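You operate a simulated robot arm through the tools that you are given. There is no shell and no other tool.

You are at the controls of a simulated robot arm. One attempt, no reset.

JOB
Fill the blue cup to its lines, rinse the red brush in it and hang it in the DRY rack.
Fine: tank water, between the two lines; spout parked over the small white dish; the low table's racks; leave the other cups and brushes.

It is judged by the outcome, as a careful person would: the job done as asked, and still so three seconds after it is handed in. It fails if anything else is knocked over, pushed out of place, dropped, spilled or broken.

ROBOT AND FRAMES
A 6-joint arm with a two-finger parallel gripper, fixed in place. Base frame: the origin is at the foot of the arm, x ahead of it, y to its left, z up; the work surface is at about z = 56. Readings come in cm, degrees, newtons and seconds.
With the tool pointing down near the work surface it reaches from about 10 to 58 cm from the base axis. Its first joint turns from -66.0 to 66.0 degrees. Payload 2.7 kg.
The TCP is the grasp point between the finger pads, 2.3 cm short of the fingertips. In the tool frame z runs along the fingers and y along their closing line. Largest opening 9.4 cm; finger width 3.8, thickness 1; the body of the gripper, 5.4 by 9.6 cm, starts 3.9 cm behind the TCP.
Orientation is that of the tool frame in the base frame, as a unit quaternion [w, x, y, z]. With the fingers straight down and closing along the base's y, the tool's x points along the base's -x, its y along +y and its z along -z.

CONTROLS
- The arm moves only by the tool send_rows. Its argument "targets" is a list of rows, each an object (a shift or turn left out is 0, a gripper value left out holds the last) with "offset": the shift along the tool's x, y, z in units of 100 mm (1.0 is 100 mm), a list of three; "angular": the turn, a rotation vector about the tool's x, y, z in units of 180 degrees (1.0 is 180 degrees), a list of three; "claw": the opening, from 0 (shut) to 1 (fully open). In form: [{"offset": [x, y, z], "angular": [ax, ay, az], "claw": claw}, ...]. A call has 1 to 20 rows; each row is the pose to reach, as a shift and turn from the pose commanded when the call began, along the tool's axes at that moment. A call with a number of a shift or a turn outside -1 to 1 is refused whole. A row lasts 0.2 s, in which the tool goes at most 5 cm and 8.6 degrees; a call with a longer step from one row to the next is refused whole, and so is a gripper value outside its range. A pose out of reach is approached as far as the arm can. The call stops where the force on the tool passes 70 N (or 10 N more than at its start, if that is more) or the arm is blocked; 0.2 s more then pass. The fingers move at their own pace (about 4.5 cm/s each) and stop on an object; they squeeze with about 40 N. The grip force told is the motor's: it shows also when the fingers shut on nothing. Time passes only in rows, and 0.2 s behind the last, so rows that repeat a pose let the fingers close. The reply holds the time, the measured pose of the TCP, the force on the tool along the base axes, the opening and the grip force, in the units named above and with some noise, with the torque about the TCP (base axes, N m) and any sound that the robot's microphone picked up.
- Cameras (640 x 400 px; columns grow to the right, rows downward): "scene" is fixed at [7.84, -43.48, 141.13]; the picture's right is [0.80, -0.61, 0.00], its down [-0.33, -0.44, -0.83] and it looks along [0.50, 0.66, -0.55] (base axes); focal length 324 px, centre (320, 200). "wrist" rides on the gripper at [8.6, 1.6, -7.4] in the tool frame; the picture's right is [-0.18, 0.98, 0.00], its down [-0.58, -0.11, -0.81] and it looks along [-0.79, -0.15, 0.59] (tool axes); focal length 243 px, centre (320, 200). There is no depth. A picture from a camera that has moved, and an enlarged one, comes with that camera's place and axes in the base frame and with its lens. The place of the scene camera against the robot may be out by one fixed shift of up to 1.2 cm in any direction.
- get_image(camera): a new picture of that camera. No time passes.
- inspect(camera, box): a new picture of the part [left, top, right, bottom] of that camera's present view, enlarged. No time passes.
- job_done(): hands the job in; it is judged then, once.

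Nothing tells you positions but the pictures and the camera data. Unless the task says otherwise, let go and move clear before handing in.

The tools are called as a command line: name --argument value ..., lists and objects as JSON in quotes. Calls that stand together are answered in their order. send_rows: Moves the arm, as the interface text tells. Its arguments: {"type":"object","properties":{"targets":{"type":"array"}},"required":["targets"]} The other tools are called the same way: get_image (camera) takes a picture; inspect (camera, box) takes an enlarged picture of a part of a camera's view; job_done () hands the job in.

At the start:

```text
t: 0.0
tool_pos: [43.55, 9.45, 110.31]
tcp_rot: [0.0, 0.0, 1.0, -0.001]
wrist_force: [-0.5, -0.3, -0.3]
ft_torque: [0.03, 0.01, -0.01]
grip_width: 9.41
gripper_force: 0.0
```

scene: 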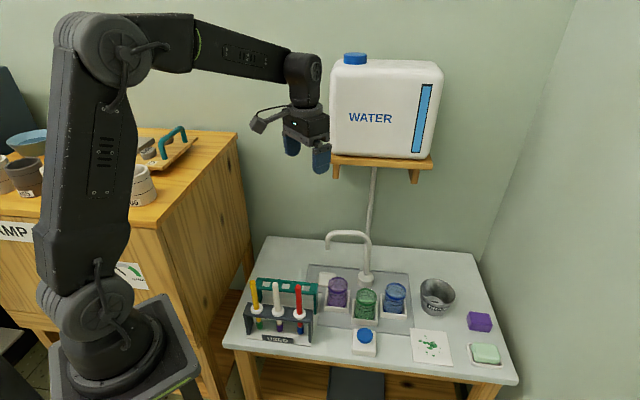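
wrist: 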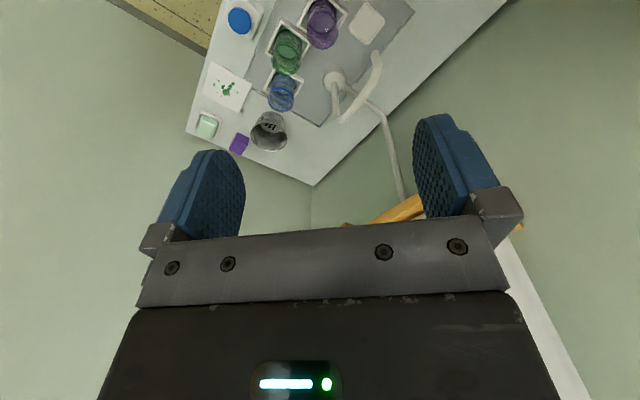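

I see a low table with a tank-fed spout, three cups (purple, green, blue), a rack with brushes and a button. I'll take closer looks before moving.

inspect --camera "scene" --box '[220, 220, 380, 360]'

inspect --camera "scene" --box '[310, 220, 530, 390]'

inspect --camera "wrist" --box '[180, 0, 420, 190]'

inspect --camera "scene" --box '[300, 40, 460, 190]'

```text
2.86 times, centred on (300, 290) of scene
camera zoom: at [7.84, -43.48, 141.13], right [0.8, -0.61, 0.0], down [-0.33, -0.44, -0.83], along [0.5, 0.66, -0.55], focal length 927 px, centre (377, -57)
```

zoom: 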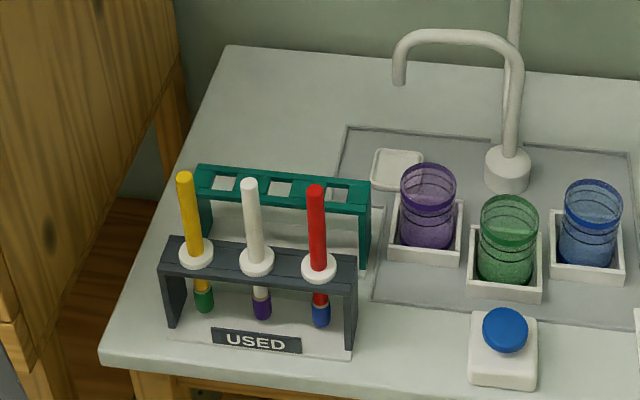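

```text
2.35 times, centred on (420, 305) of scene
camera zoom: at [7.84, -43.48, 141.13], right [0.8, -0.61, 0.0], down [-0.33, -0.44, -0.83], along [0.5, 0.66, -0.55], focal length 763 px, centre (85, -47)
```

zoom: 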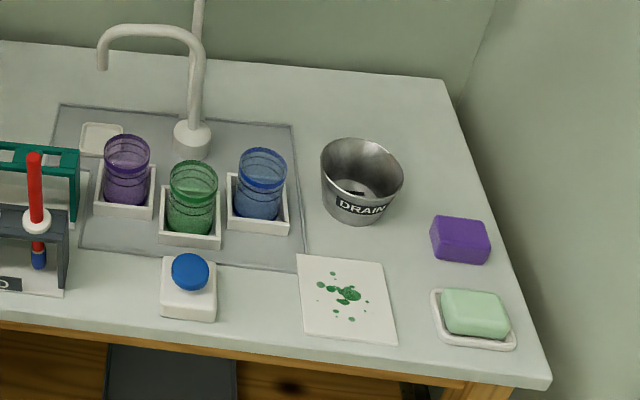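

```text
2.11 times, centred on (300, 95) of wrist
camera zoom: at [34.78, 11.11, 117.72], right [0.18, 0.98, 0.0], down [0.58, -0.11, 0.81], along [0.79, -0.15, -0.59], focal length 511 px, centre (362, 421)
```

zoom: 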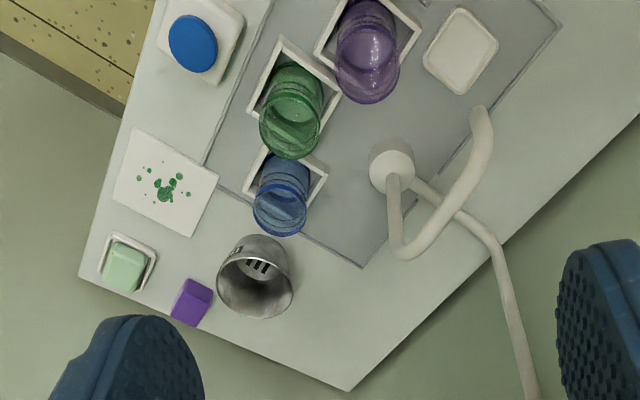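

```text
2.67 times, centred on (380, 115) of scene
camera zoom: at [7.84, -43.48, 141.13], right [0.8, -0.61, 0.0], down [-0.33, -0.44, -0.83], along [0.5, 0.66, -0.55], focal length 865 px, centre (160, 427)
```

zoom: 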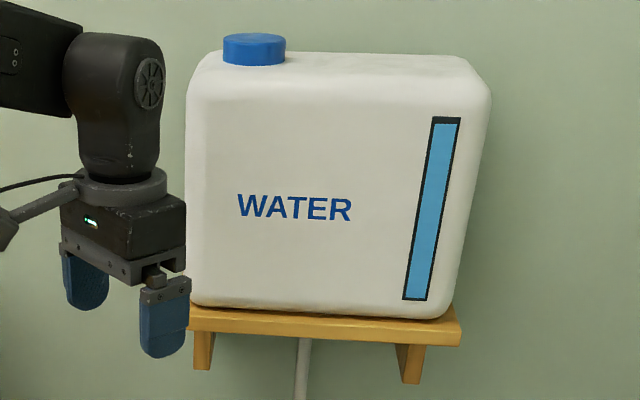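

Everything sits on the low table. My rough fixes are the faucet at (65,9), blue cup at (65,-4), button at (50,-8) and red brush at (38,5). I'll back the arm off to get a better survey view from the wrist camera.

send_rows --targets '[{"offset": [0.25, 0, 0.1]}, {"offset": [0.5, 0, 0.25]}, {"offset": [0.75, 0, 0.4]}, {"offset": [1.0, 0.0, 0.6]}, {"offset": [1.0, 0, 0.6]}]'

```text
t: 1.2
tool_pos: [33.5, 9.42, 104.09]
tcp_rot: [0.001, 0.0, 1.0, 0.001]
wrist_force: [0.3, -0.1, -0.1]
ft_torque: [0.01, 0.01, 0.0]
grip_width: 9.43
gripper_force: 0.1
```

send_rows --targets '[{"offset": [0.25, -0.2, 0.2]}, {"offset": [0.5, -0.4, 0.4]}, {"offset": [0.75, -0.6, 0.6]}, {"offset": [0.9, -0.7, 0.8]}, {"offset": [0.9, -0.7, 0.8]}]'

get_image --camera "wrist"

get_image --camera "scene"

```text
t: 2.4
tool_pos: [24.54, 2.48, 96.39]
tcp_rot: [0.002, -0.001, 1.0, -0.001]
wrist_force: [0.7, 0.6, 0.1]
ft_torque: [-0.04, -0.05, -0.02]
grip_width: 9.4
gripper_force: 0.1
```

```text
taken
camera wrist: at [15.83, 4.08, 103.67], right [0.18, 0.98, 0.0], down [0.58, -0.11, 0.81], along [0.79, -0.15, -0.59], focal length 243 px, centre (320, 200)
```

wrist: 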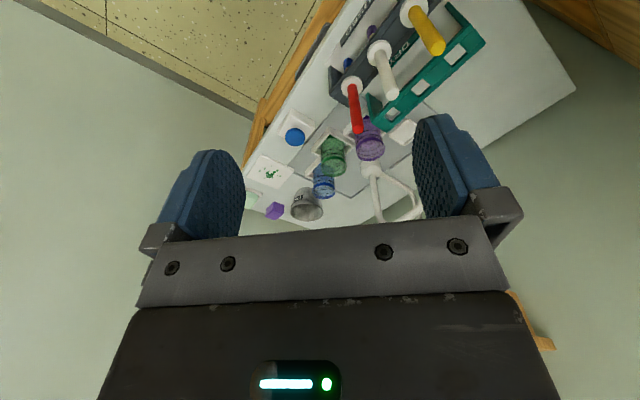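

```text
taken
```

scene: 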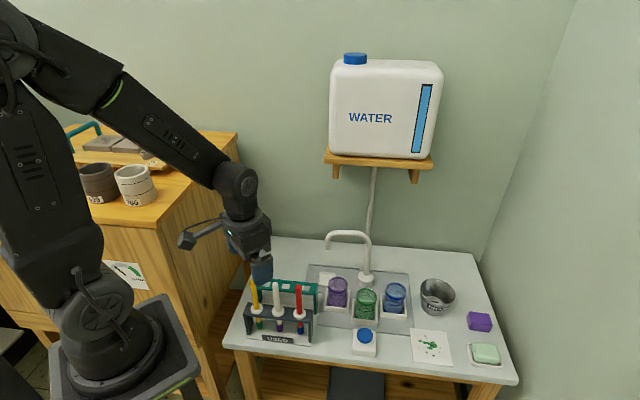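

inspect --camera "wrist" --box '[240, 60, 440, 225]'

inspect --camera "wrist" --box '[310, 0, 510, 140]'

inspect --camera "scene" --box '[320, 260, 420, 330]'

inspect --camera "scene" --box '[235, 260, 335, 350]'

```text
2.42 times, centred on (340, 142) of wrist
camera zoom: at [15.83, 4.08, 103.67], right [0.18, 0.98, 0.0], down [0.58, -0.11, 0.81], along [0.79, -0.15, -0.59], focal length 588 px, centre (272, 339)
```

zoom: 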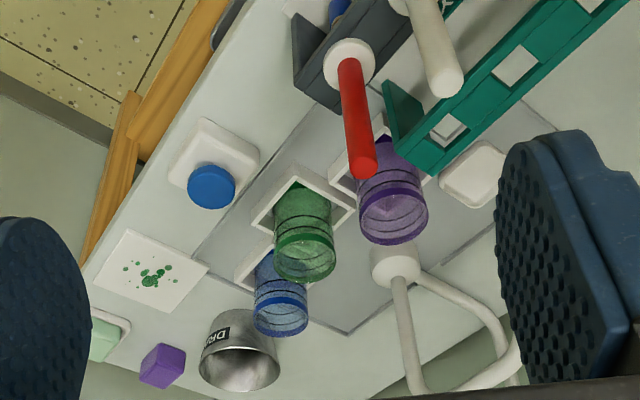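

```text
2.86 times, centred on (410, 70) of wrist
camera zoom: at [15.83, 4.08, 103.67], right [0.18, 0.98, 0.0], down [0.58, -0.11, 0.81], along [0.79, -0.15, -0.59], focal length 693 px, centre (63, 571)
```

zoom: 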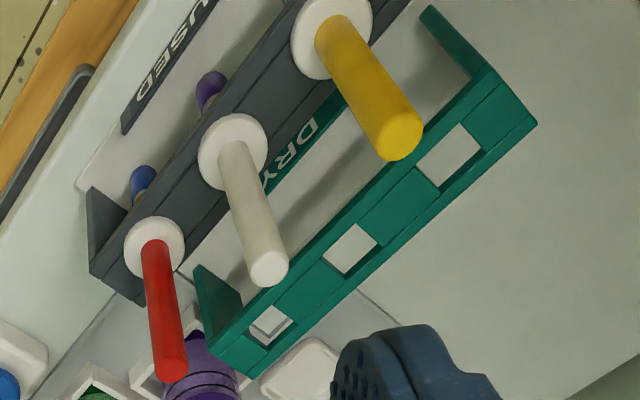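

```text
5.71 times, centred on (370, 295) of scene
camera zoom: at [7.84, -43.48, 141.13], right [0.8, -0.61, 0.0], down [-0.33, -0.44, -0.83], along [0.5, 0.66, -0.55], focal length 1854 px, centre (34, -343)
```

zoom: 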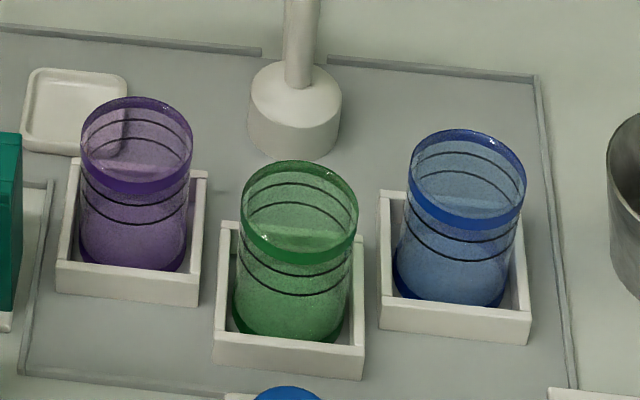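

```text
4.44 times, centred on (285, 305) of scene
camera zoom: at [7.84, -43.48, 141.13], right [0.8, -0.61, 0.0], down [-0.33, -0.44, -0.83], along [0.5, 0.66, -0.55], focal length 1442 px, centre (476, -267)
```

zoom: 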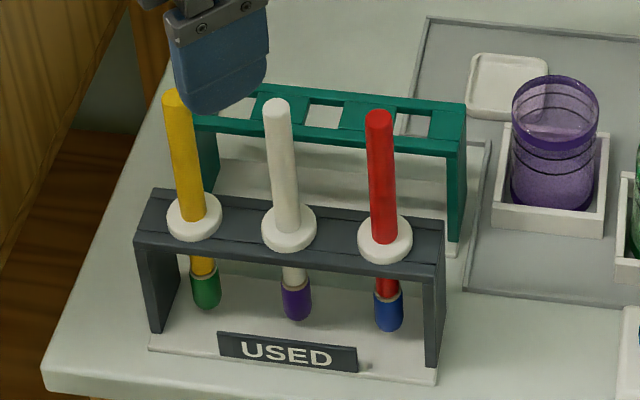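

The red brush stands at about (37.8,5.3), with its collar at z≈65 and its top at z≈76. The teal rack behind is marked DRY. The spout is over the dish at (55.8,17.2), pivots at F≈(65,8.6), and all the cups sit on its arc. I'll close the fingers and go behind the spout tube, staying high, so I can swing it to the blue cup.

send_rows --targets '[{"offset": [-0.3, 0.1, 0], "claw": 0}, {"offset": [-0.6, 0.25, 0], "claw": 0}, {"offset": [-0.9, 0.4, 0], "claw": 0}, {"offset": [-1.0, 0.5, 0], "claw": 0}]'

send_rows --targets '[{"offset": [-0.3, 0.1, 0], "claw": 0}, {"offset": [-0.6, 0.25, 0], "claw": 0}, {"offset": [-0.9, 0.4, 0], "claw": 0}, {"offset": [-1.0, 0.5, 0], "claw": 0}]'

send_rows --targets '[{"offset": [-0.25, 0.1, 0], "angular": [0, -0.037, 0]}, {"offset": [-0.5, 0.2, 0], "angular": [0, -0.074, 0]}, {"offset": [-0.75, 0.3, 0], "angular": [0, -0.111, 0]}, {"offset": [-1.0, 0.5, 0], "angular": [0, -0.111, 0]}]'

get_image --camera "wrist"

get_image --camera "scene"

```text
t: 3.4
tool_pos: [34.53, 7.52, 96.36]
tcp_rot: [-0.001, 0.0, 1.0, 0.0]
wrist_force: [0.6, -0.3, -1.0]
ft_torque: [0.02, 0.01, 0.0]
grip_width: 0.53
gripper_force: 0.1
```

```text
t: 4.4
tool_pos: [44.67, 12.63, 96.49]
tcp_rot: [0.0, 0.0, 1.0, 0.0]
wrist_force: [0.0, 0.1, -0.3]
ft_torque: [0.02, 0.0, -0.03]
grip_width: 0.0
gripper_force: 40.2
```

```text
t: 5.4
tool_pos: [54.59, 17.5, 96.34]
tcp_rot: [0.175, -0.001, 0.985, 0.001]
wrist_force: [-0.2, 0.1, 0.3]
ft_torque: [-0.04, -0.02, 0.0]
grip_width: 0.02
gripper_force: 39.9
```

```text
taken
camera wrist: at [43.81, 19.14, 100.3], right [0.17, 0.98, 0.06], down [0.27, -0.11, 0.96], along [0.95, -0.15, -0.28], focal length 243 px, centre (320, 200)
```

wrist: 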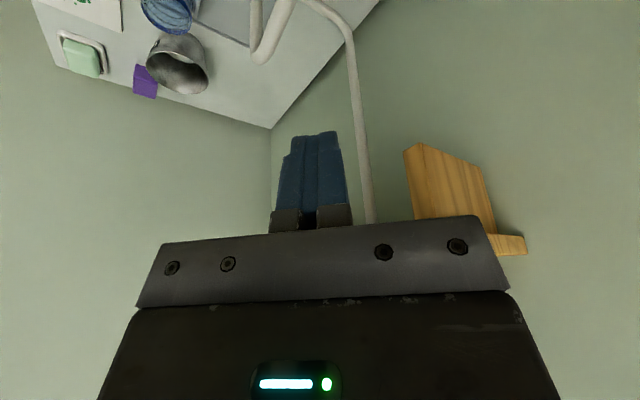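

```text
taken
```

scene: 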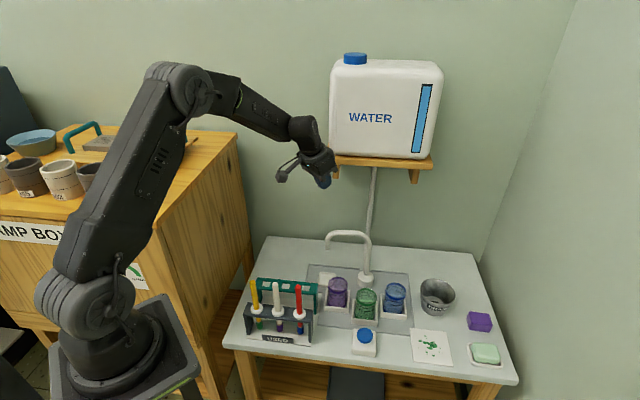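

The shelf bracket sits near (66,24,90), so I'll keep clear of it. I'll lower first, then move in behind the spout tube.

send_rows --targets '[{"offset": [0.12, 0, 0.33]}, {"offset": [0.24, 0, 0.66]}, {"offset": [0.342, 0, 0.94]}, {"offset": [0.15, 0, 1.0]}, {"offset": [-0.05, 0, 1.0]}, {"offset": [-0.05, 0, 1.0]}]'

get_image --camera "scene"

get_image --camera "wrist"

```text
t: 6.8
tool_pos: [58.44, 17.63, 87.11]
tcp_rot: [0.173, 0.0, 0.985, 0.0]
wrist_force: [0.2, 0.3, -1.0]
ft_torque: [-0.02, 0.0, -0.01]
grip_width: 0.0
gripper_force: 40.2
```

```text
taken
```

scene: 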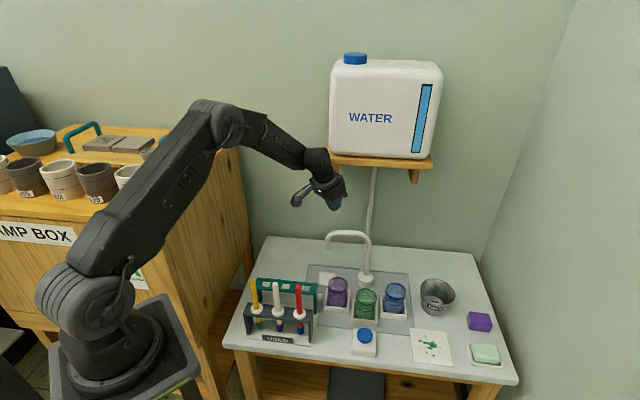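

```text
taken
camera wrist: at [47.77, 19.17, 91.17], right [0.17, 0.98, 0.06], down [0.27, -0.11, 0.96], along [0.95, -0.15, -0.28], focal length 243 px, centre (320, 200)
```

wrist: 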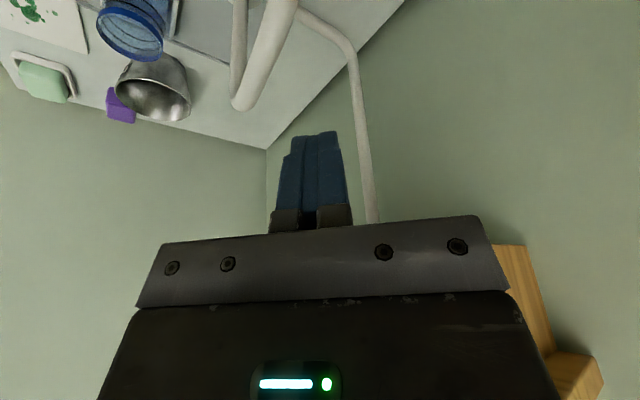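

The tube's axis is at z≈77.4. I'll lower the closed fingers into place just behind it, on the side away from the cups.

send_rows --targets '[{"offset": [-0.15, 0.02, 0.2]}, {"offset": [-0.1, 0.02, 0.45]}, {"offset": [-0.03, 0.02, 0.7]}, {"offset": [0.038, 0.02, 0.955]}, {"offset": [0.038, 0.02, 0.955]}]'

inspect --camera "scene" --box '[290, 150, 430, 320]'

get_image --camera "wrist"

```text
t: 8.0
tool_pos: [61.14, 17.58, 78.14]
tcp_rot: [0.173, 0.0, 0.985, 0.0]
wrist_force: [0.6, -0.4, 0.0]
ft_torque: [0.01, 0.0, -0.03]
grip_width: 0.0
gripper_force: 39.6
```

```text
2.35 times, centred on (360, 235) of scene
camera zoom: at [7.84, -43.48, 141.13], right [0.8, -0.61, 0.0], down [-0.33, -0.44, -0.83], along [0.5, 0.66, -0.55], focal length 763 px, centre (226, 118)
```

zoom: 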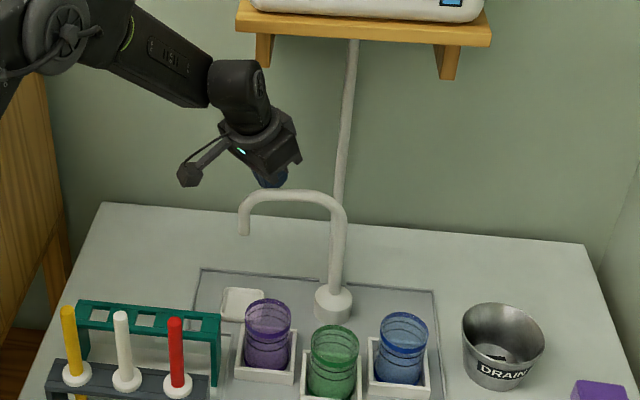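

```text
taken
camera wrist: at [50.37, 19.34, 82.07], right [0.17, 0.98, 0.06], down [0.27, -0.11, 0.96], along [0.95, -0.15, -0.28], focal length 243 px, centre (320, 200)
```

wrist: 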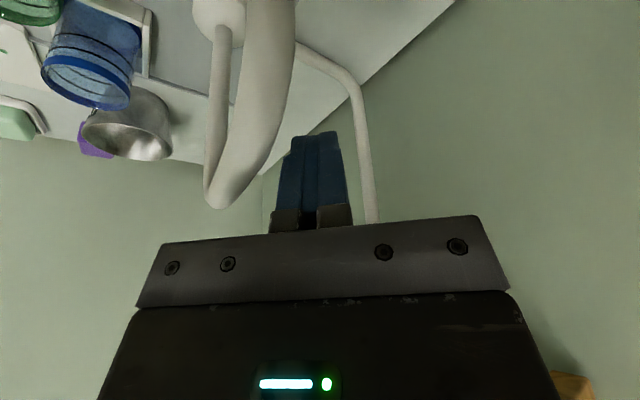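

The fingers are just behind the tube. I'll dip about 0.8 cm further and start sweeping the spout along its arc, slowly.

send_rows --targets '[{"offset": [0.027, 0, 0.075]}, {"offset": [0.0725, -0.111, 0.059]}, {"offset": [0.12, -0.144, 0.042]}, {"offset": [0.164, -0.177, 0.0256]}, {"offset": [0.2, -0.211, 0.012]}, {"offset": [0.236, -0.245, 0.0]}, {"offset": [0.276, -0.295, -0.015]}, {"offset": [0.316, -0.345, -0.0298]}, {"offset": [0.316, -0.345, -0.0298]}]'

inspect --camera "scene" --box '[290, 150, 430, 320]'

get_image --camera "wrist"

```text
t: 10.0
tool_pos: [58.24, 14.15, 77.29]
tcp_rot: [0.173, 0.0, 0.985, 0.0]
wrist_force: [-0.1, 0.7, -0.1]
ft_torque: [0.0, 0.02, 0.01]
grip_width: 0.01
gripper_force: 39.8
```

```text
2.35 times, centred on (360, 235) of scene
camera zoom: at [7.84, -43.48, 141.13], right [0.8, -0.61, 0.0], down [-0.33, -0.44, -0.83], along [0.5, 0.66, -0.55], focal length 763 px, centre (226, 118)
```

zoom: 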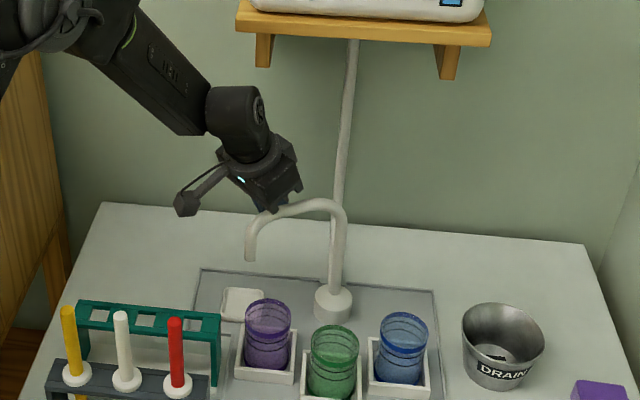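

```text
taken
camera wrist: at [47.44, 15.84, 81.19], right [0.17, 0.98, 0.06], down [0.27, -0.11, 0.96], along [0.95, -0.15, -0.28], focal length 243 px, centre (320, 200)
```

wrist: 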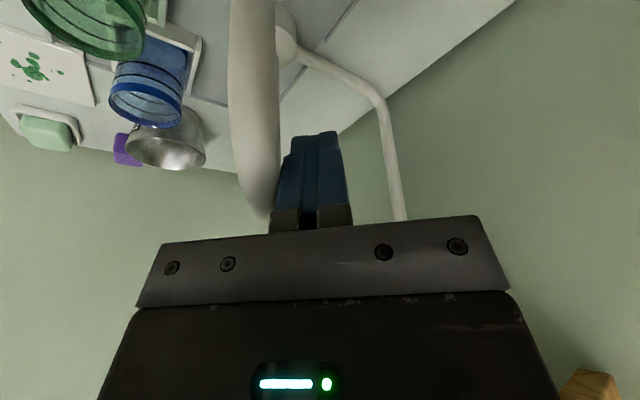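

The spout follows the push easily with very little force. I'll continue the sweep past the purple and green cups.

send_rows --targets '[{"offset": [0.075, -0.112, -0.027]}, {"offset": [0.126, -0.236, -0.046]}, {"offset": [0.157, -0.368, -0.057]}, {"offset": [0.175, -0.458, -0.064]}, {"offset": [0.184, -0.552, -0.067]}, {"offset": [0.182, -0.651, -0.066]}, {"offset": [0.171, -0.75, -0.062]}, {"offset": [0.146, -0.853, -0.053]}, {"offset": [0.108, -0.952, -0.039]}, {"offset": [0.108, -0.952, -0.039]}]'

inspect --camera "scene" --box '[290, 150, 430, 320]'

get_image --camera "wrist"

```text
t: 12.2
tool_pos: [57.07, 4.77, 77.19]
tcp_rot: [0.174, 0.001, 0.985, 0.0]
wrist_force: [0.5, -0.5, -0.5]
ft_torque: [0.01, -0.02, 0.01]
grip_width: 0.01
gripper_force: 40.1
```

```text
2.35 times, centred on (360, 235) of scene
camera zoom: at [7.84, -43.48, 141.13], right [0.8, -0.61, 0.0], down [-0.33, -0.44, -0.83], along [0.5, 0.66, -0.55], focal length 763 px, centre (226, 118)
```

zoom: 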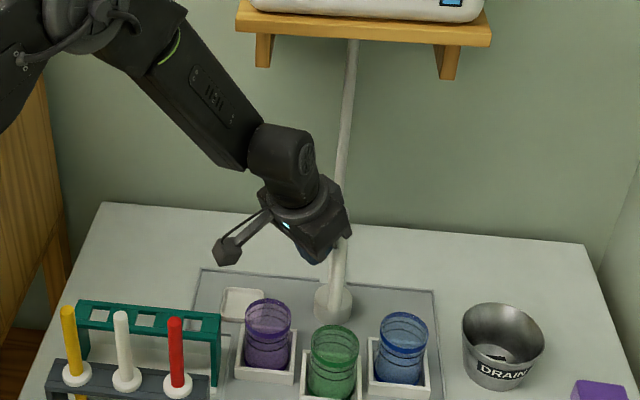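

```text
taken
camera wrist: at [46.31, 6.4, 81.19], right [0.17, 0.98, 0.06], down [0.27, -0.11, 0.96], along [0.95, -0.15, -0.28], focal length 243 px, centre (320, 200)
```

wrist: 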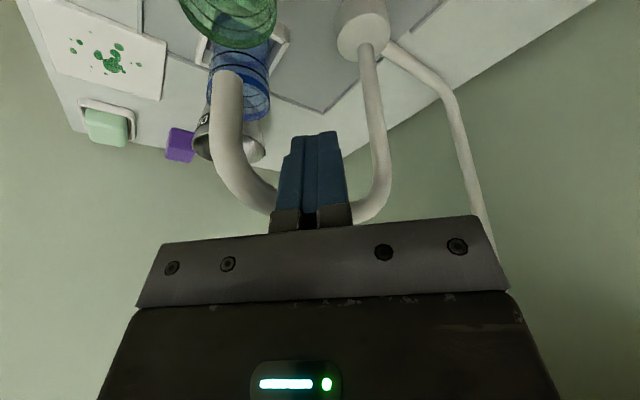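

The spout tip is now near (56,0.5), above the green cup. I'll keep going toward the blue cup and stop short so I can trim the position.

send_rows --targets '[{"offset": [-0.047, -0.113, 0.017]}, {"offset": [-0.113, -0.205, 0.041]}, {"offset": [-0.193, -0.288, 0.07]}, {"offset": [-0.24, -0.325, 0.087]}, {"offset": [-0.285, -0.36, 0.104]}, {"offset": [-0.337, -0.39, 0.122]}, {"offset": [-0.388, -0.419, 0.141]}, {"offset": [-0.388, -0.419, 0.141]}]'

inspect --camera "scene" --box '[290, 150, 430, 320]'

get_image --camera "wrist"

```text
t: 14.0
tool_pos: [61.37, 0.43, 77.2]
tcp_rot: [0.174, 0.0, 0.985, 0.0]
wrist_force: [0.1, 0.1, -0.4]
ft_torque: [-0.01, 0.03, 0.02]
grip_width: 0.0
gripper_force: 40.1
```

```text
2.35 times, centred on (360, 235) of scene
camera zoom: at [7.84, -43.48, 141.13], right [0.8, -0.61, 0.0], down [-0.33, -0.44, -0.83], along [0.5, 0.66, -0.55], focal length 763 px, centre (226, 118)
```

zoom: 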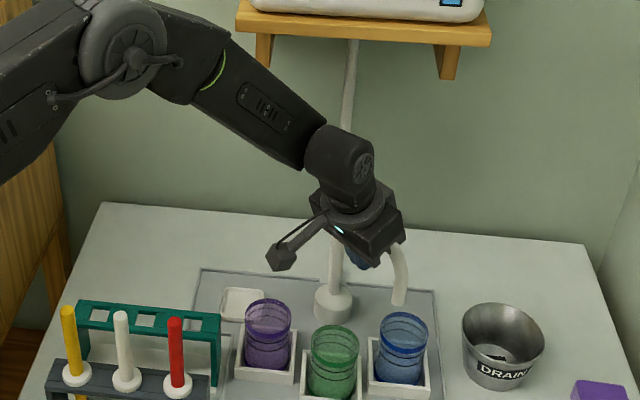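

```text
taken
camera wrist: at [50.54, 2.15, 81.19], right [0.17, 0.98, 0.06], down [0.27, -0.11, 0.96], along [0.95, -0.15, -0.29], focal length 243 px, centre (320, 200)
```

wrist: 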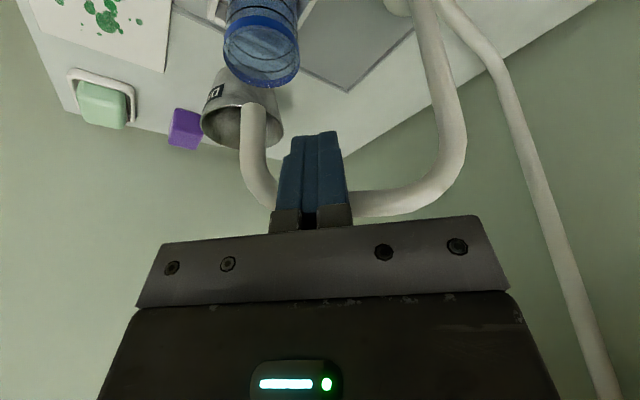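

By triangulation the tip is at about (64.5,-4.5), and the blue cup centre is at about (66.2,-4.5). I'll nudge it roughly 1 cm more at the contact point.

send_rows --targets '[{"offset": [-0.047, 0, 0.017]}, {"offset": [-0.08, 0, 0.029]}, {"offset": [-0.103, 0, 0.0376]}, {"offset": [-0.103, 0, 0.0376]}]'

inspect --camera "scene" --box '[350, 230, 430, 310]'

inspect --camera "wrist" --box '[180, 0, 360, 130]'

```text
t: 15.0
tool_pos: [62.52, 0.42, 77.17]
tcp_rot: [0.174, 0.0, 0.985, 0.0]
wrist_force: [-0.2, 0.5, 0.4]
ft_torque: [-0.02, 0.02, -0.03]
grip_width: 0.0
gripper_force: 39.9
```

```text
5.00 times, centred on (390, 270) of scene
camera zoom: at [7.84, -43.48, 141.13], right [0.8, -0.61, 0.0], down [-0.33, -0.44, -0.83], along [0.5, 0.66, -0.55], focal length 1622 px, centre (-30, -150)
```

zoom: 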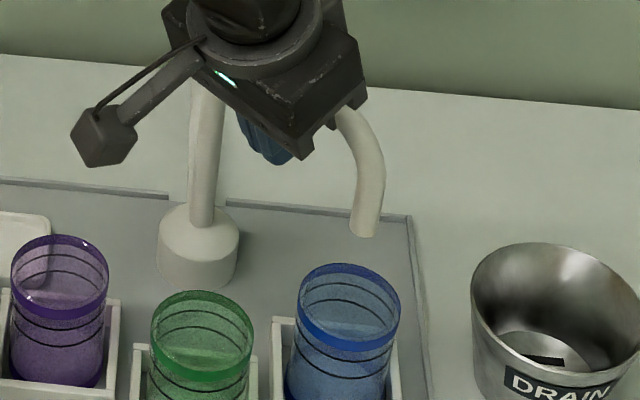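

```text
3.08 times, centred on (270, 65) of wrist
camera zoom: at [51.66, 2.13, 81.24], right [0.17, 0.98, 0.06], down [0.27, -0.11, 0.96], along [0.95, -0.15, -0.28], focal length 746 px, centre (474, 615)
```

zoom: 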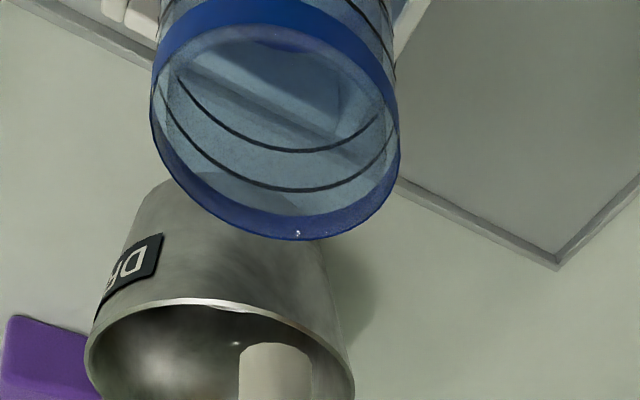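

The spout tip (66.5,-4.7) is centred over the blue cup (66.3,-4.7). I'll back the fingers off the tube without dragging it and go toward the button.

send_rows --targets '[{"offset": [0.07, 0, -0.025]}, {"offset": [0.141, 0, -0.051]}, {"offset": [0.085, 0, -0.35]}, {"offset": [0.043, 0, -0.761]}, {"offset": [0.196, -0.3, -0.923], "angular": [0, 0.037, 0]}, {"offset": [0.513, -0.6, -0.932], "angular": [0, 0.074, 0]}, {"offset": [0.735, -0.8, -0.906], "angular": [0, 0.111, 0]}, {"offset": [0.735, -0.8, -0.906], "angular": [0, 0.111, 0]}]'

get_image --camera "scene"

get_image --camera "wrist"

```text
t: 16.8
tool_pos: [52.02, -7.4, 83.16]
tcp_rot: [0.0, 0.0, 1.0, 0.0]
wrist_force: [0.5, -0.9, 1.0]
ft_torque: [0.04, 0.0, -0.02]
grip_width: 0.0
gripper_force: 40.2
```

```text
taken
```

scene: 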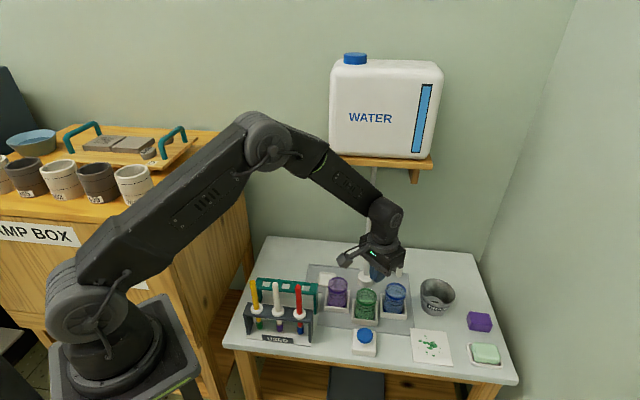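

```text
taken
camera wrist: at [43.27, -5.78, 90.57], right [0.18, 0.98, 0.0], down [0.58, -0.11, 0.81], along [0.79, -0.15, -0.59], focal length 243 px, centre (320, 200)
```

wrist: 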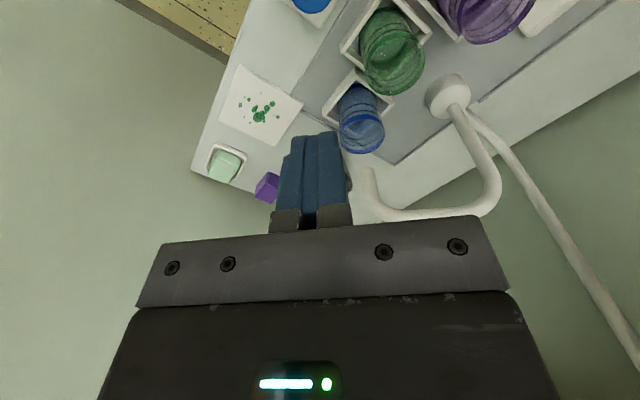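

inspect --camera "wrist" --box '[310, 60, 450, 230]'

inspect --camera "scene" --box '[330, 250, 430, 350]'

inspect --camera "wrist" --box '[240, 0, 380, 60]'

```text
2.35 times, centred on (380, 145) of wrist
camera zoom: at [43.27, -5.78, 90.57], right [0.18, 0.98, 0.0], down [0.58, -0.11, 0.81], along [0.79, -0.15, -0.59], focal length 571 px, centre (179, 329)
```

zoom: 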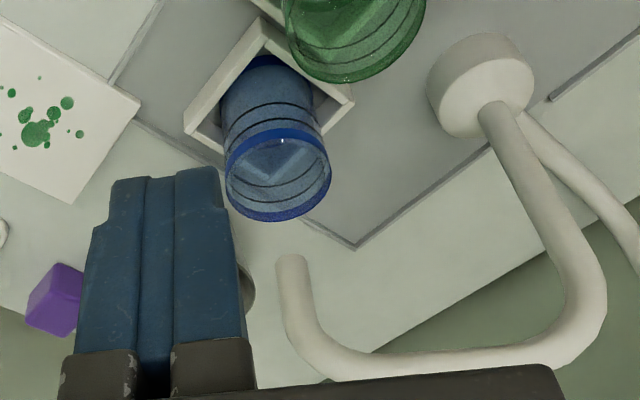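

```text
4.00 times, centred on (380, 300) of scene
camera zoom: at [7.84, -43.48, 141.13], right [0.8, -0.61, 0.0], down [-0.33, -0.44, -0.83], along [0.5, 0.66, -0.55], focal length 1298 px, centre (80, -200)
```

zoom: 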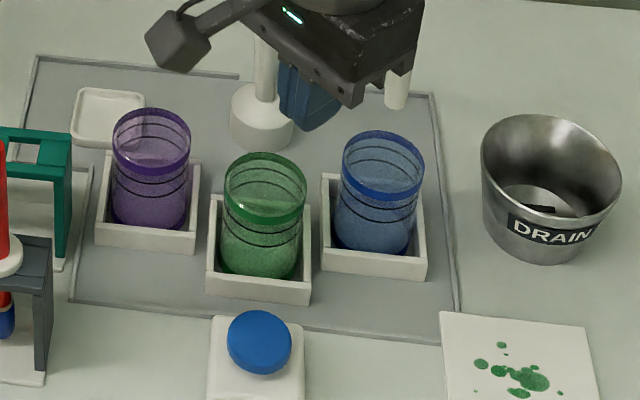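

```text
4.57 times, centred on (310, 30) of wrist
camera zoom: at [43.27, -5.78, 90.57], right [0.18, 0.98, 0.0], down [0.58, -0.11, 0.81], along [0.79, -0.15, -0.59], focal length 1109 px, centre (366, 977)
```

zoom: 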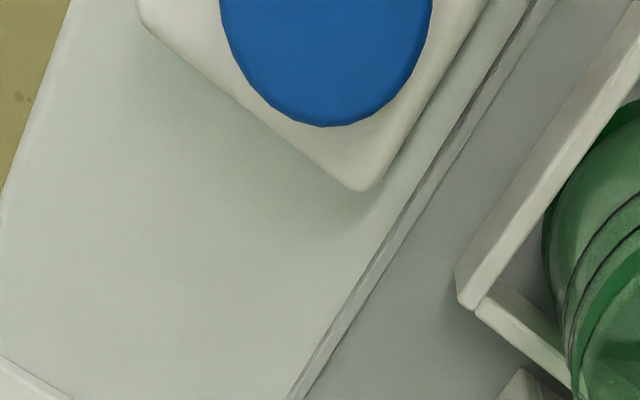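

The alignment is confirmed from both cameras. I'm now moving above the button at about (50.2,-8.1).

send_rows --targets '[{"offset": [0.09, -0.03, 0.3]}, {"offset": [0.18, -0.07, 0.6]}, {"offset": [0.18, -0.07, 0.9]}, {"offset": [0.18, -0.07, 1.0]}, {"offset": [0.18, -0.07, 1.0]}]'

inspect --camera "scene" --box '[310, 250, 430, 370]'

get_image --camera "wrist"

```text
t: 18.0
tool_pos: [50.29, -8.17, 73.08]
tcp_rot: [0.001, 0.0, 1.0, 0.0]
wrist_force: [0.2, -0.6, -0.4]
ft_torque: [0.01, 0.01, 0.01]
grip_width: 0.0
gripper_force: 40.5
```

```text
3.33 times, centred on (370, 310) of scene
camera zoom: at [7.84, -43.48, 141.13], right [0.8, -0.61, 0.0], down [-0.33, -0.44, -0.83], along [0.5, 0.66, -0.55], focal length 1082 px, centre (153, -167)
```

zoom: 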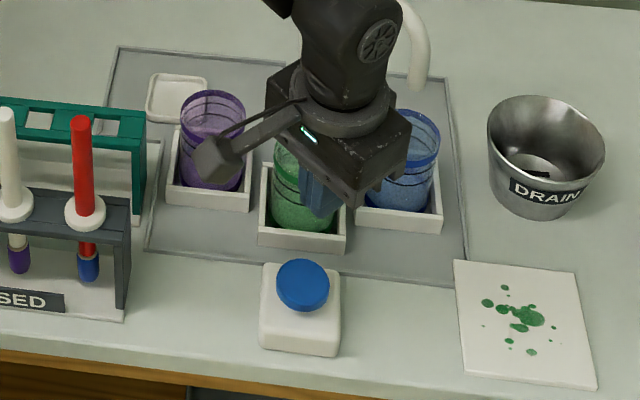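

```text
taken
camera wrist: at [41.56, -6.57, 80.52], right [0.18, 0.98, 0.0], down [0.58, -0.11, 0.81], along [0.79, -0.15, -0.59], focal length 243 px, centre (320, 200)
```

wrist: 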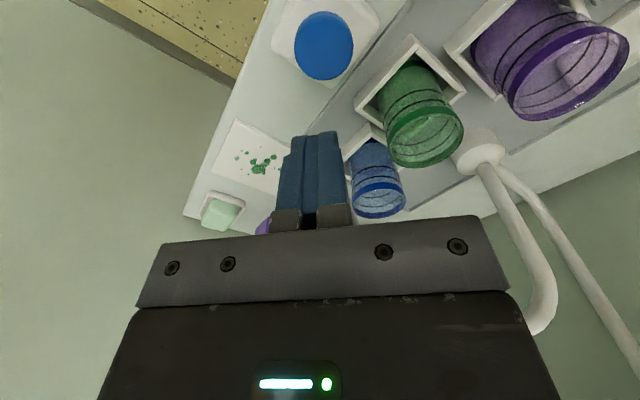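

send_rows --targets '[{"offset": [0.06, 0.03, 0.3]}, {"offset": [0.06, 0.03, 0.6]}, {"offset": [0.06, 0.03, 0.85]}, {"offset": [0.06, 0.03, 0.92]}, {"offset": [0.06, 0.03, 0.92]}]'

inspect --camera "scene" --box '[310, 250, 430, 370]'

get_image --camera "wrist"

```text
t: 19.2
tool_pos: [49.82, -7.64, 63.91]
tcp_rot: [-0.001, 0.0, 1.0, -0.001]
wrist_force: [0.1, -0.4, 0.2]
ft_torque: [0.03, 0.0, 0.02]
grip_width: 0.0
gripper_force: 40.2
```

```text
3.33 times, centred on (370, 310) of scene
camera zoom: at [7.84, -43.48, 141.13], right [0.8, -0.61, 0.0], down [-0.33, -0.44, -0.83], along [0.5, 0.66, -0.55], focal length 1082 px, centre (153, -167)
```

zoom: 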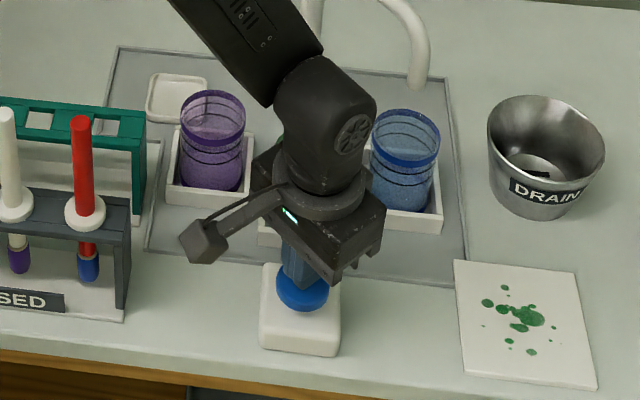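

```text
taken
camera wrist: at [41.17, -6.02, 71.34], right [0.18, 0.98, 0.0], down [0.58, -0.11, 0.81], along [0.79, -0.15, -0.59], focal length 243 px, centre (320, 200)
```

wrist: 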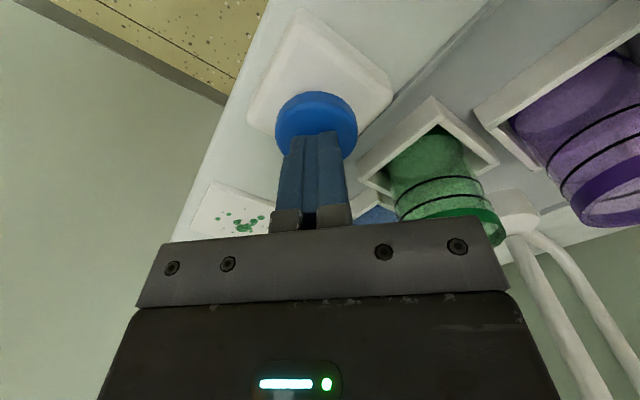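

The fingers are centred above the button, and the blue cup and spout are clearly visible in the scene camera. I'll lower in small steps and watch the force.

send_rows --targets '[{"offset": [0, 0, 0.03]}, {"offset": [0, 0, 0.06]}]'

```text
t: 19.8
tool_pos: [49.93, -7.84, 63.47]
tcp_rot: [0.001, 0.0, 1.0, 0.0]
wrist_force: [-0.8, 1.2, 2.1]
ft_torque: [0.04, 0.06, 0.03]
grip_width: 0.03
gripper_force: 40.4
```

send_rows --targets '[{"offset": [0, 0, 0.02]}]'

inspect --camera "scene" --box '[360, 240, 420, 320]'

```text
t: 20.2
tool_pos: [49.97, -7.98, 63.22]
tcp_rot: [0.001, -0.001, 1.0, 0.0]
wrist_force: [1.3, 2.9, 2.3]
ft_torque: [0.04, 0.0, 0.0]
grip_width: 0.0
gripper_force: 40.7
```

```text
5.00 times, centred on (390, 280) of scene
camera zoom: at [7.84, -43.48, 141.14], right [0.8, -0.61, 0.0], down [-0.33, -0.44, -0.83], along [0.5, 0.66, -0.55], focal length 1622 px, centre (-30, -200)
```

zoom: 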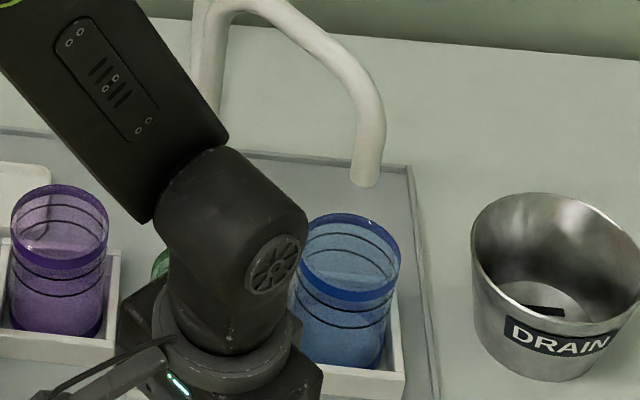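

send_rows --targets '[{"offset": [0, 0, 0.02]}]'

inspect --camera "scene" --box '[360, 240, 420, 320]'

```text
t: 20.6
tool_pos: [50.15, -7.85, 63.0]
tcp_rot: [0.001, 0.0, 1.0, 0.0]
wrist_force: [2.3, -0.8, 4.0]
ft_torque: [-0.03, -0.05, 0.0]
grip_width: 0.0
gripper_force: 40.3
heard: click
```

```text
5.00 times, centred on (390, 280) of scene
camera zoom: at [7.84, -43.48, 141.13], right [0.8, -0.61, 0.0], down [-0.33, -0.44, -0.83], along [0.5, 0.66, -0.55], focal length 1622 px, centre (-30, -200)
```

zoom: 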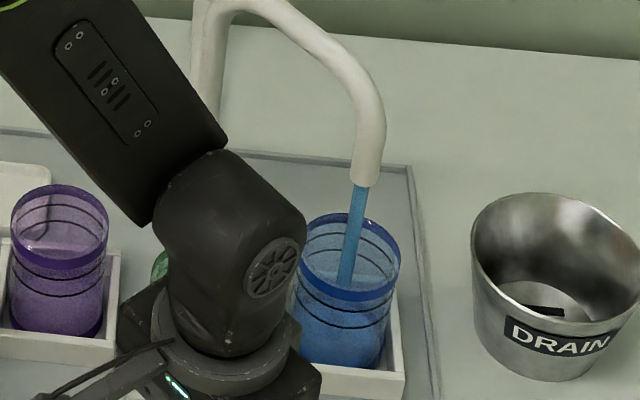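

A click, and water is streaming into the blue cup. I'll hold and watch the level.

send_rows --targets '[{"offset": [0, 0, 0]}]'

inspect --camera "scene" --box '[375, 270, 415, 320]'

```text
t: 21.0
tool_pos: [49.95, -7.84, 62.83]
tcp_rot: [-0.001, 0.0, 1.0, 0.0]
wrist_force: [1.7, -1.7, 2.9]
ft_torque: [-0.08, -0.04, 0.0]
grip_width: 0.0
gripper_force: 40.2
```

```text
8.00 times, centred on (395, 295) of scene
camera zoom: at [7.84, -43.48, 141.13], right [0.8, -0.61, 0.0], down [-0.33, -0.44, -0.83], along [0.5, 0.66, -0.55], focal length 2596 px, centre (-280, -560)
```

zoom: 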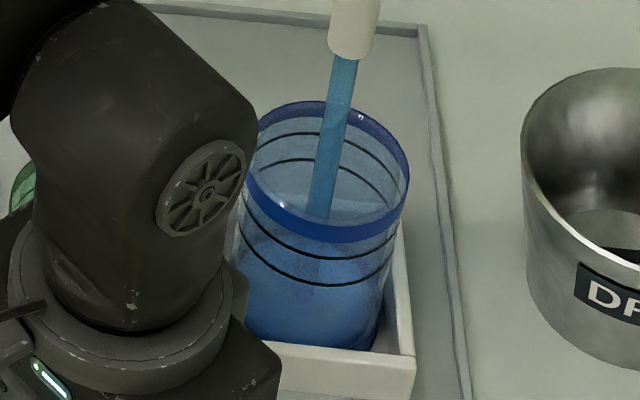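

send_rows --targets '[{"offset": [0, 0, 0]}, {"offset": [0, 0, 0]}]'

inspect --camera "scene" --box '[375, 270, 415, 320]'

get_image --camera "wrist"

```text
t: 21.6
tool_pos: [49.93, -7.83, 63.01]
tcp_rot: [0.001, 0.0, 1.0, 0.0]
wrist_force: [0.9, -1.1, 3.3]
ft_torque: [-0.06, -0.03, -0.03]
grip_width: 0.01
gripper_force: 40.0
```

```text
8.00 times, centred on (395, 295) of scene
camera zoom: at [7.84, -43.48, 141.13], right [0.8, -0.61, 0.0], down [-0.33, -0.44, -0.83], along [0.5, 0.66, -0.55], focal length 2596 px, centre (-280, -560)
```

zoom: 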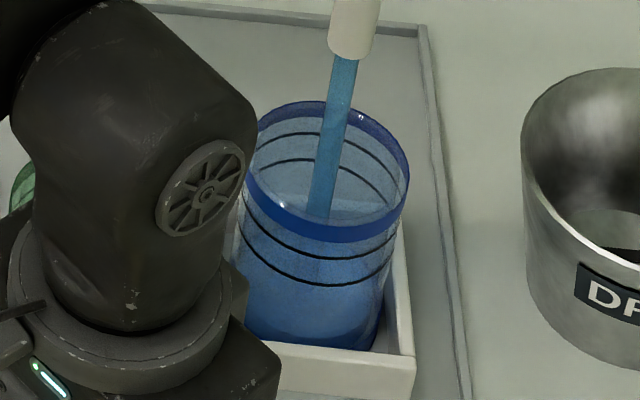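

```text
taken
camera wrist: at [41.18, -6.2, 70.38], right [0.18, 0.98, 0.0], down [0.58, -0.11, 0.81], along [0.79, -0.15, -0.59], focal length 243 px, centre (320, 200)
```

wrist: 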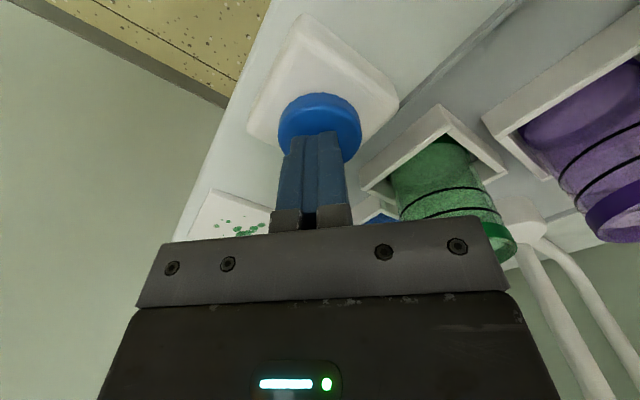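

send_rows --targets '[{"offset": [0, 0, 0]}, {"offset": [0, 0, 0]}, {"offset": [0, 0, 0]}]'

inspect --camera "scene" --box '[375, 270, 415, 320]'

```text
t: 22.4
tool_pos: [50.04, -7.93, 62.83]
tcp_rot: [0.0, 0.0, 1.0, 0.0]
wrist_force: [0.2, -0.1, 3.5]
ft_torque: [0.0, 0.0, -0.04]
grip_width: 0.0
gripper_force: 40.0
```

```text
8.00 times, centred on (395, 295) of scene
camera zoom: at [7.83, -43.48, 141.14], right [0.8, -0.61, 0.0], down [-0.33, -0.44, -0.83], along [0.5, 0.66, -0.55], focal length 2596 px, centre (-280, -560)
```

zoom: 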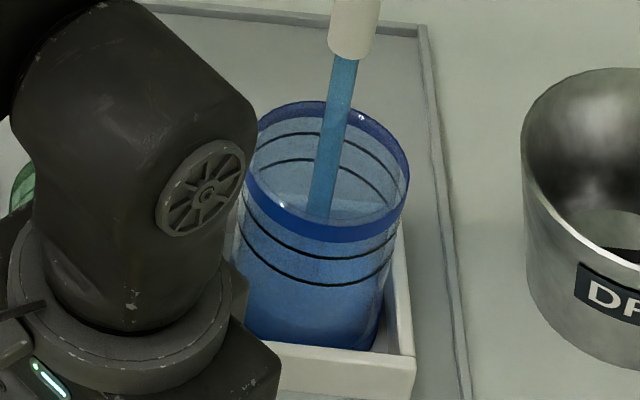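

send_rows --targets '[{"offset": [0, 0, 0]}, {"offset": [0, 0, 0]}]'

inspect --camera "scene" --box '[386, 280, 406, 316]'

```text
t: 23.0
tool_pos: [49.86, -7.79, 62.84]
tcp_rot: [-0.001, -0.001, 1.0, 0.0]
wrist_force: [0.0, -0.2, 2.8]
ft_torque: [0.02, 0.04, 0.01]
grip_width: 0.0
gripper_force: 40.0
```

```text
11.11 times, centred on (396, 298) of scene
camera zoom: at [7.83, -43.48, 141.14], right [0.8, -0.61, 0.0], down [-0.33, -0.44, -0.83], along [0.5, 0.66, -0.55], focal length 3605 px, centre (-524, -889)
```

zoom: 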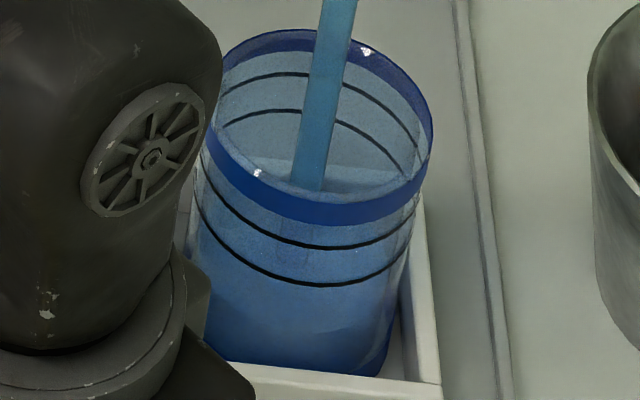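

send_rows --targets '[{"offset": [0, 0, 0]}, {"offset": [0, 0, 0]}, {"offset": [0, 0, 0]}]'

inspect --camera "scene" --box '[386, 280, 406, 316]'

```text
t: 23.8
tool_pos: [49.97, -7.91, 62.99]
tcp_rot: [0.001, 0.0, 1.0, 0.0]
wrist_force: [-0.5, 0.5, 3.4]
ft_torque: [0.02, 0.06, 0.01]
grip_width: 0.0
gripper_force: 39.9
```

```text
11.11 times, centred on (396, 298) of scene
camera zoom: at [7.83, -43.48, 141.14], right [0.8, -0.61, 0.0], down [-0.33, -0.44, -0.83], along [0.5, 0.66, -0.55], focal length 3605 px, centre (-524, -889)
```

zoom: 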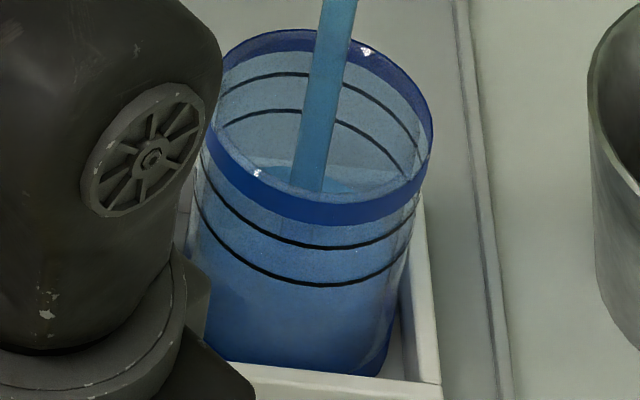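

I can now see the water surface through the opening, about a third of the way up, rising at about 10 px/s. It still needs several seconds to reach the lines.

send_rows --targets '[{"offset": [0, 0, 0]}, {"offset": [0, 0, 0]}, {"offset": [0, 0, 0]}, {"offset": [0, 0, 0]}, {"offset": [0, 0, 0]}, {"offset": [0, 0, 0]}, {"offset": [0, 0, 0]}, {"offset": [0, 0, 0]}, {"offset": [0, 0, 0]}]'

inspect --camera "scene" --box '[386, 280, 406, 316]'

```text
t: 25.8
tool_pos: [49.91, -7.86, 62.95]
tcp_rot: [-0.001, -0.001, 1.0, -0.001]
wrist_force: [-1.1, 0.7, 3.3]
ft_torque: [0.03, 0.03, 0.01]
grip_width: 0.0
gripper_force: 39.8
```

```text
11.11 times, centred on (396, 298) of scene
camera zoom: at [7.83, -43.48, 141.14], right [0.8, -0.61, 0.0], down [-0.33, -0.44, -0.83], along [0.5, 0.66, -0.55], focal length 3605 px, centre (-524, -889)
```

zoom: 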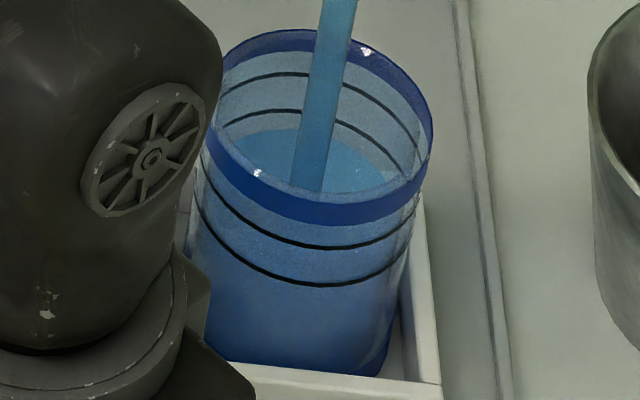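

The level is now just under the lower line and rising about 18 px/s. I'll hold 0.8 s more, look, and then release.

send_rows --targets '[{"offset": [0, 0, 0]}, {"offset": [0, 0, 0]}, {"offset": [0, 0, 0]}]'

inspect --camera "scene" --box '[386, 280, 406, 316]'

```text
t: 26.6
tool_pos: [50.01, -7.82, 62.98]
tcp_rot: [0.0, 0.001, 1.0, 0.001]
wrist_force: [-1.1, -0.7, 4.3]
ft_torque: [-0.04, 0.04, 0.0]
grip_width: 0.02
gripper_force: 40.1
```

```text
11.11 times, centred on (396, 298) of scene
camera zoom: at [7.83, -43.48, 141.14], right [0.8, -0.61, 0.0], down [-0.33, -0.44, -0.83], along [0.5, 0.66, -0.55], focal length 3605 px, centre (-524, -889)
```

zoom: 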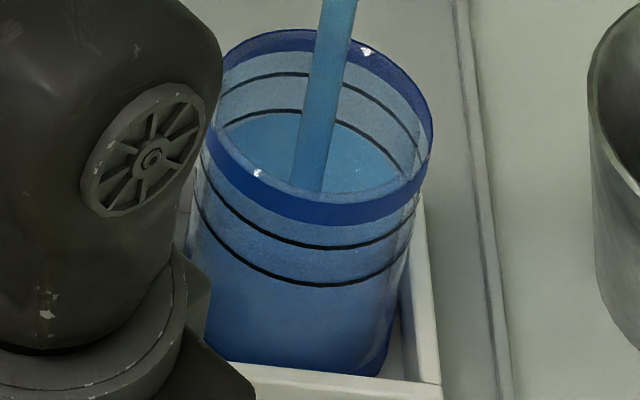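

The surface is right at the lower line. I'll hold 0.6 s more and then lift off, aiming for mid-band.

send_rows --targets '[{"offset": [0, 0, 0]}, {"offset": [0, 0, 0]}, {"offset": [0, 0, 0]}, {"offset": [0, 0, -0.15]}]'

inspect --camera "scene" --box '[386, 280, 406, 316]'

```text
t: 27.6
tool_pos: [49.86, -7.84, 64.51]
tcp_rot: [-0.001, 0.0, 1.0, 0.0]
wrist_force: [-0.3, -0.1, -0.1]
ft_torque: [0.02, -0.06, -0.02]
grip_width: 0.0
gripper_force: 40.4
```

```text
11.11 times, centred on (396, 298) of scene
camera zoom: at [7.84, -43.48, 141.13], right [0.8, -0.61, 0.0], down [-0.33, -0.44, -0.83], along [0.5, 0.66, -0.55], focal length 3605 px, centre (-524, -889)
```

zoom: 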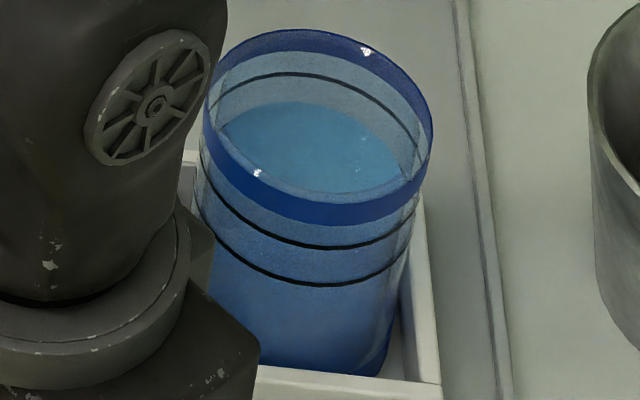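

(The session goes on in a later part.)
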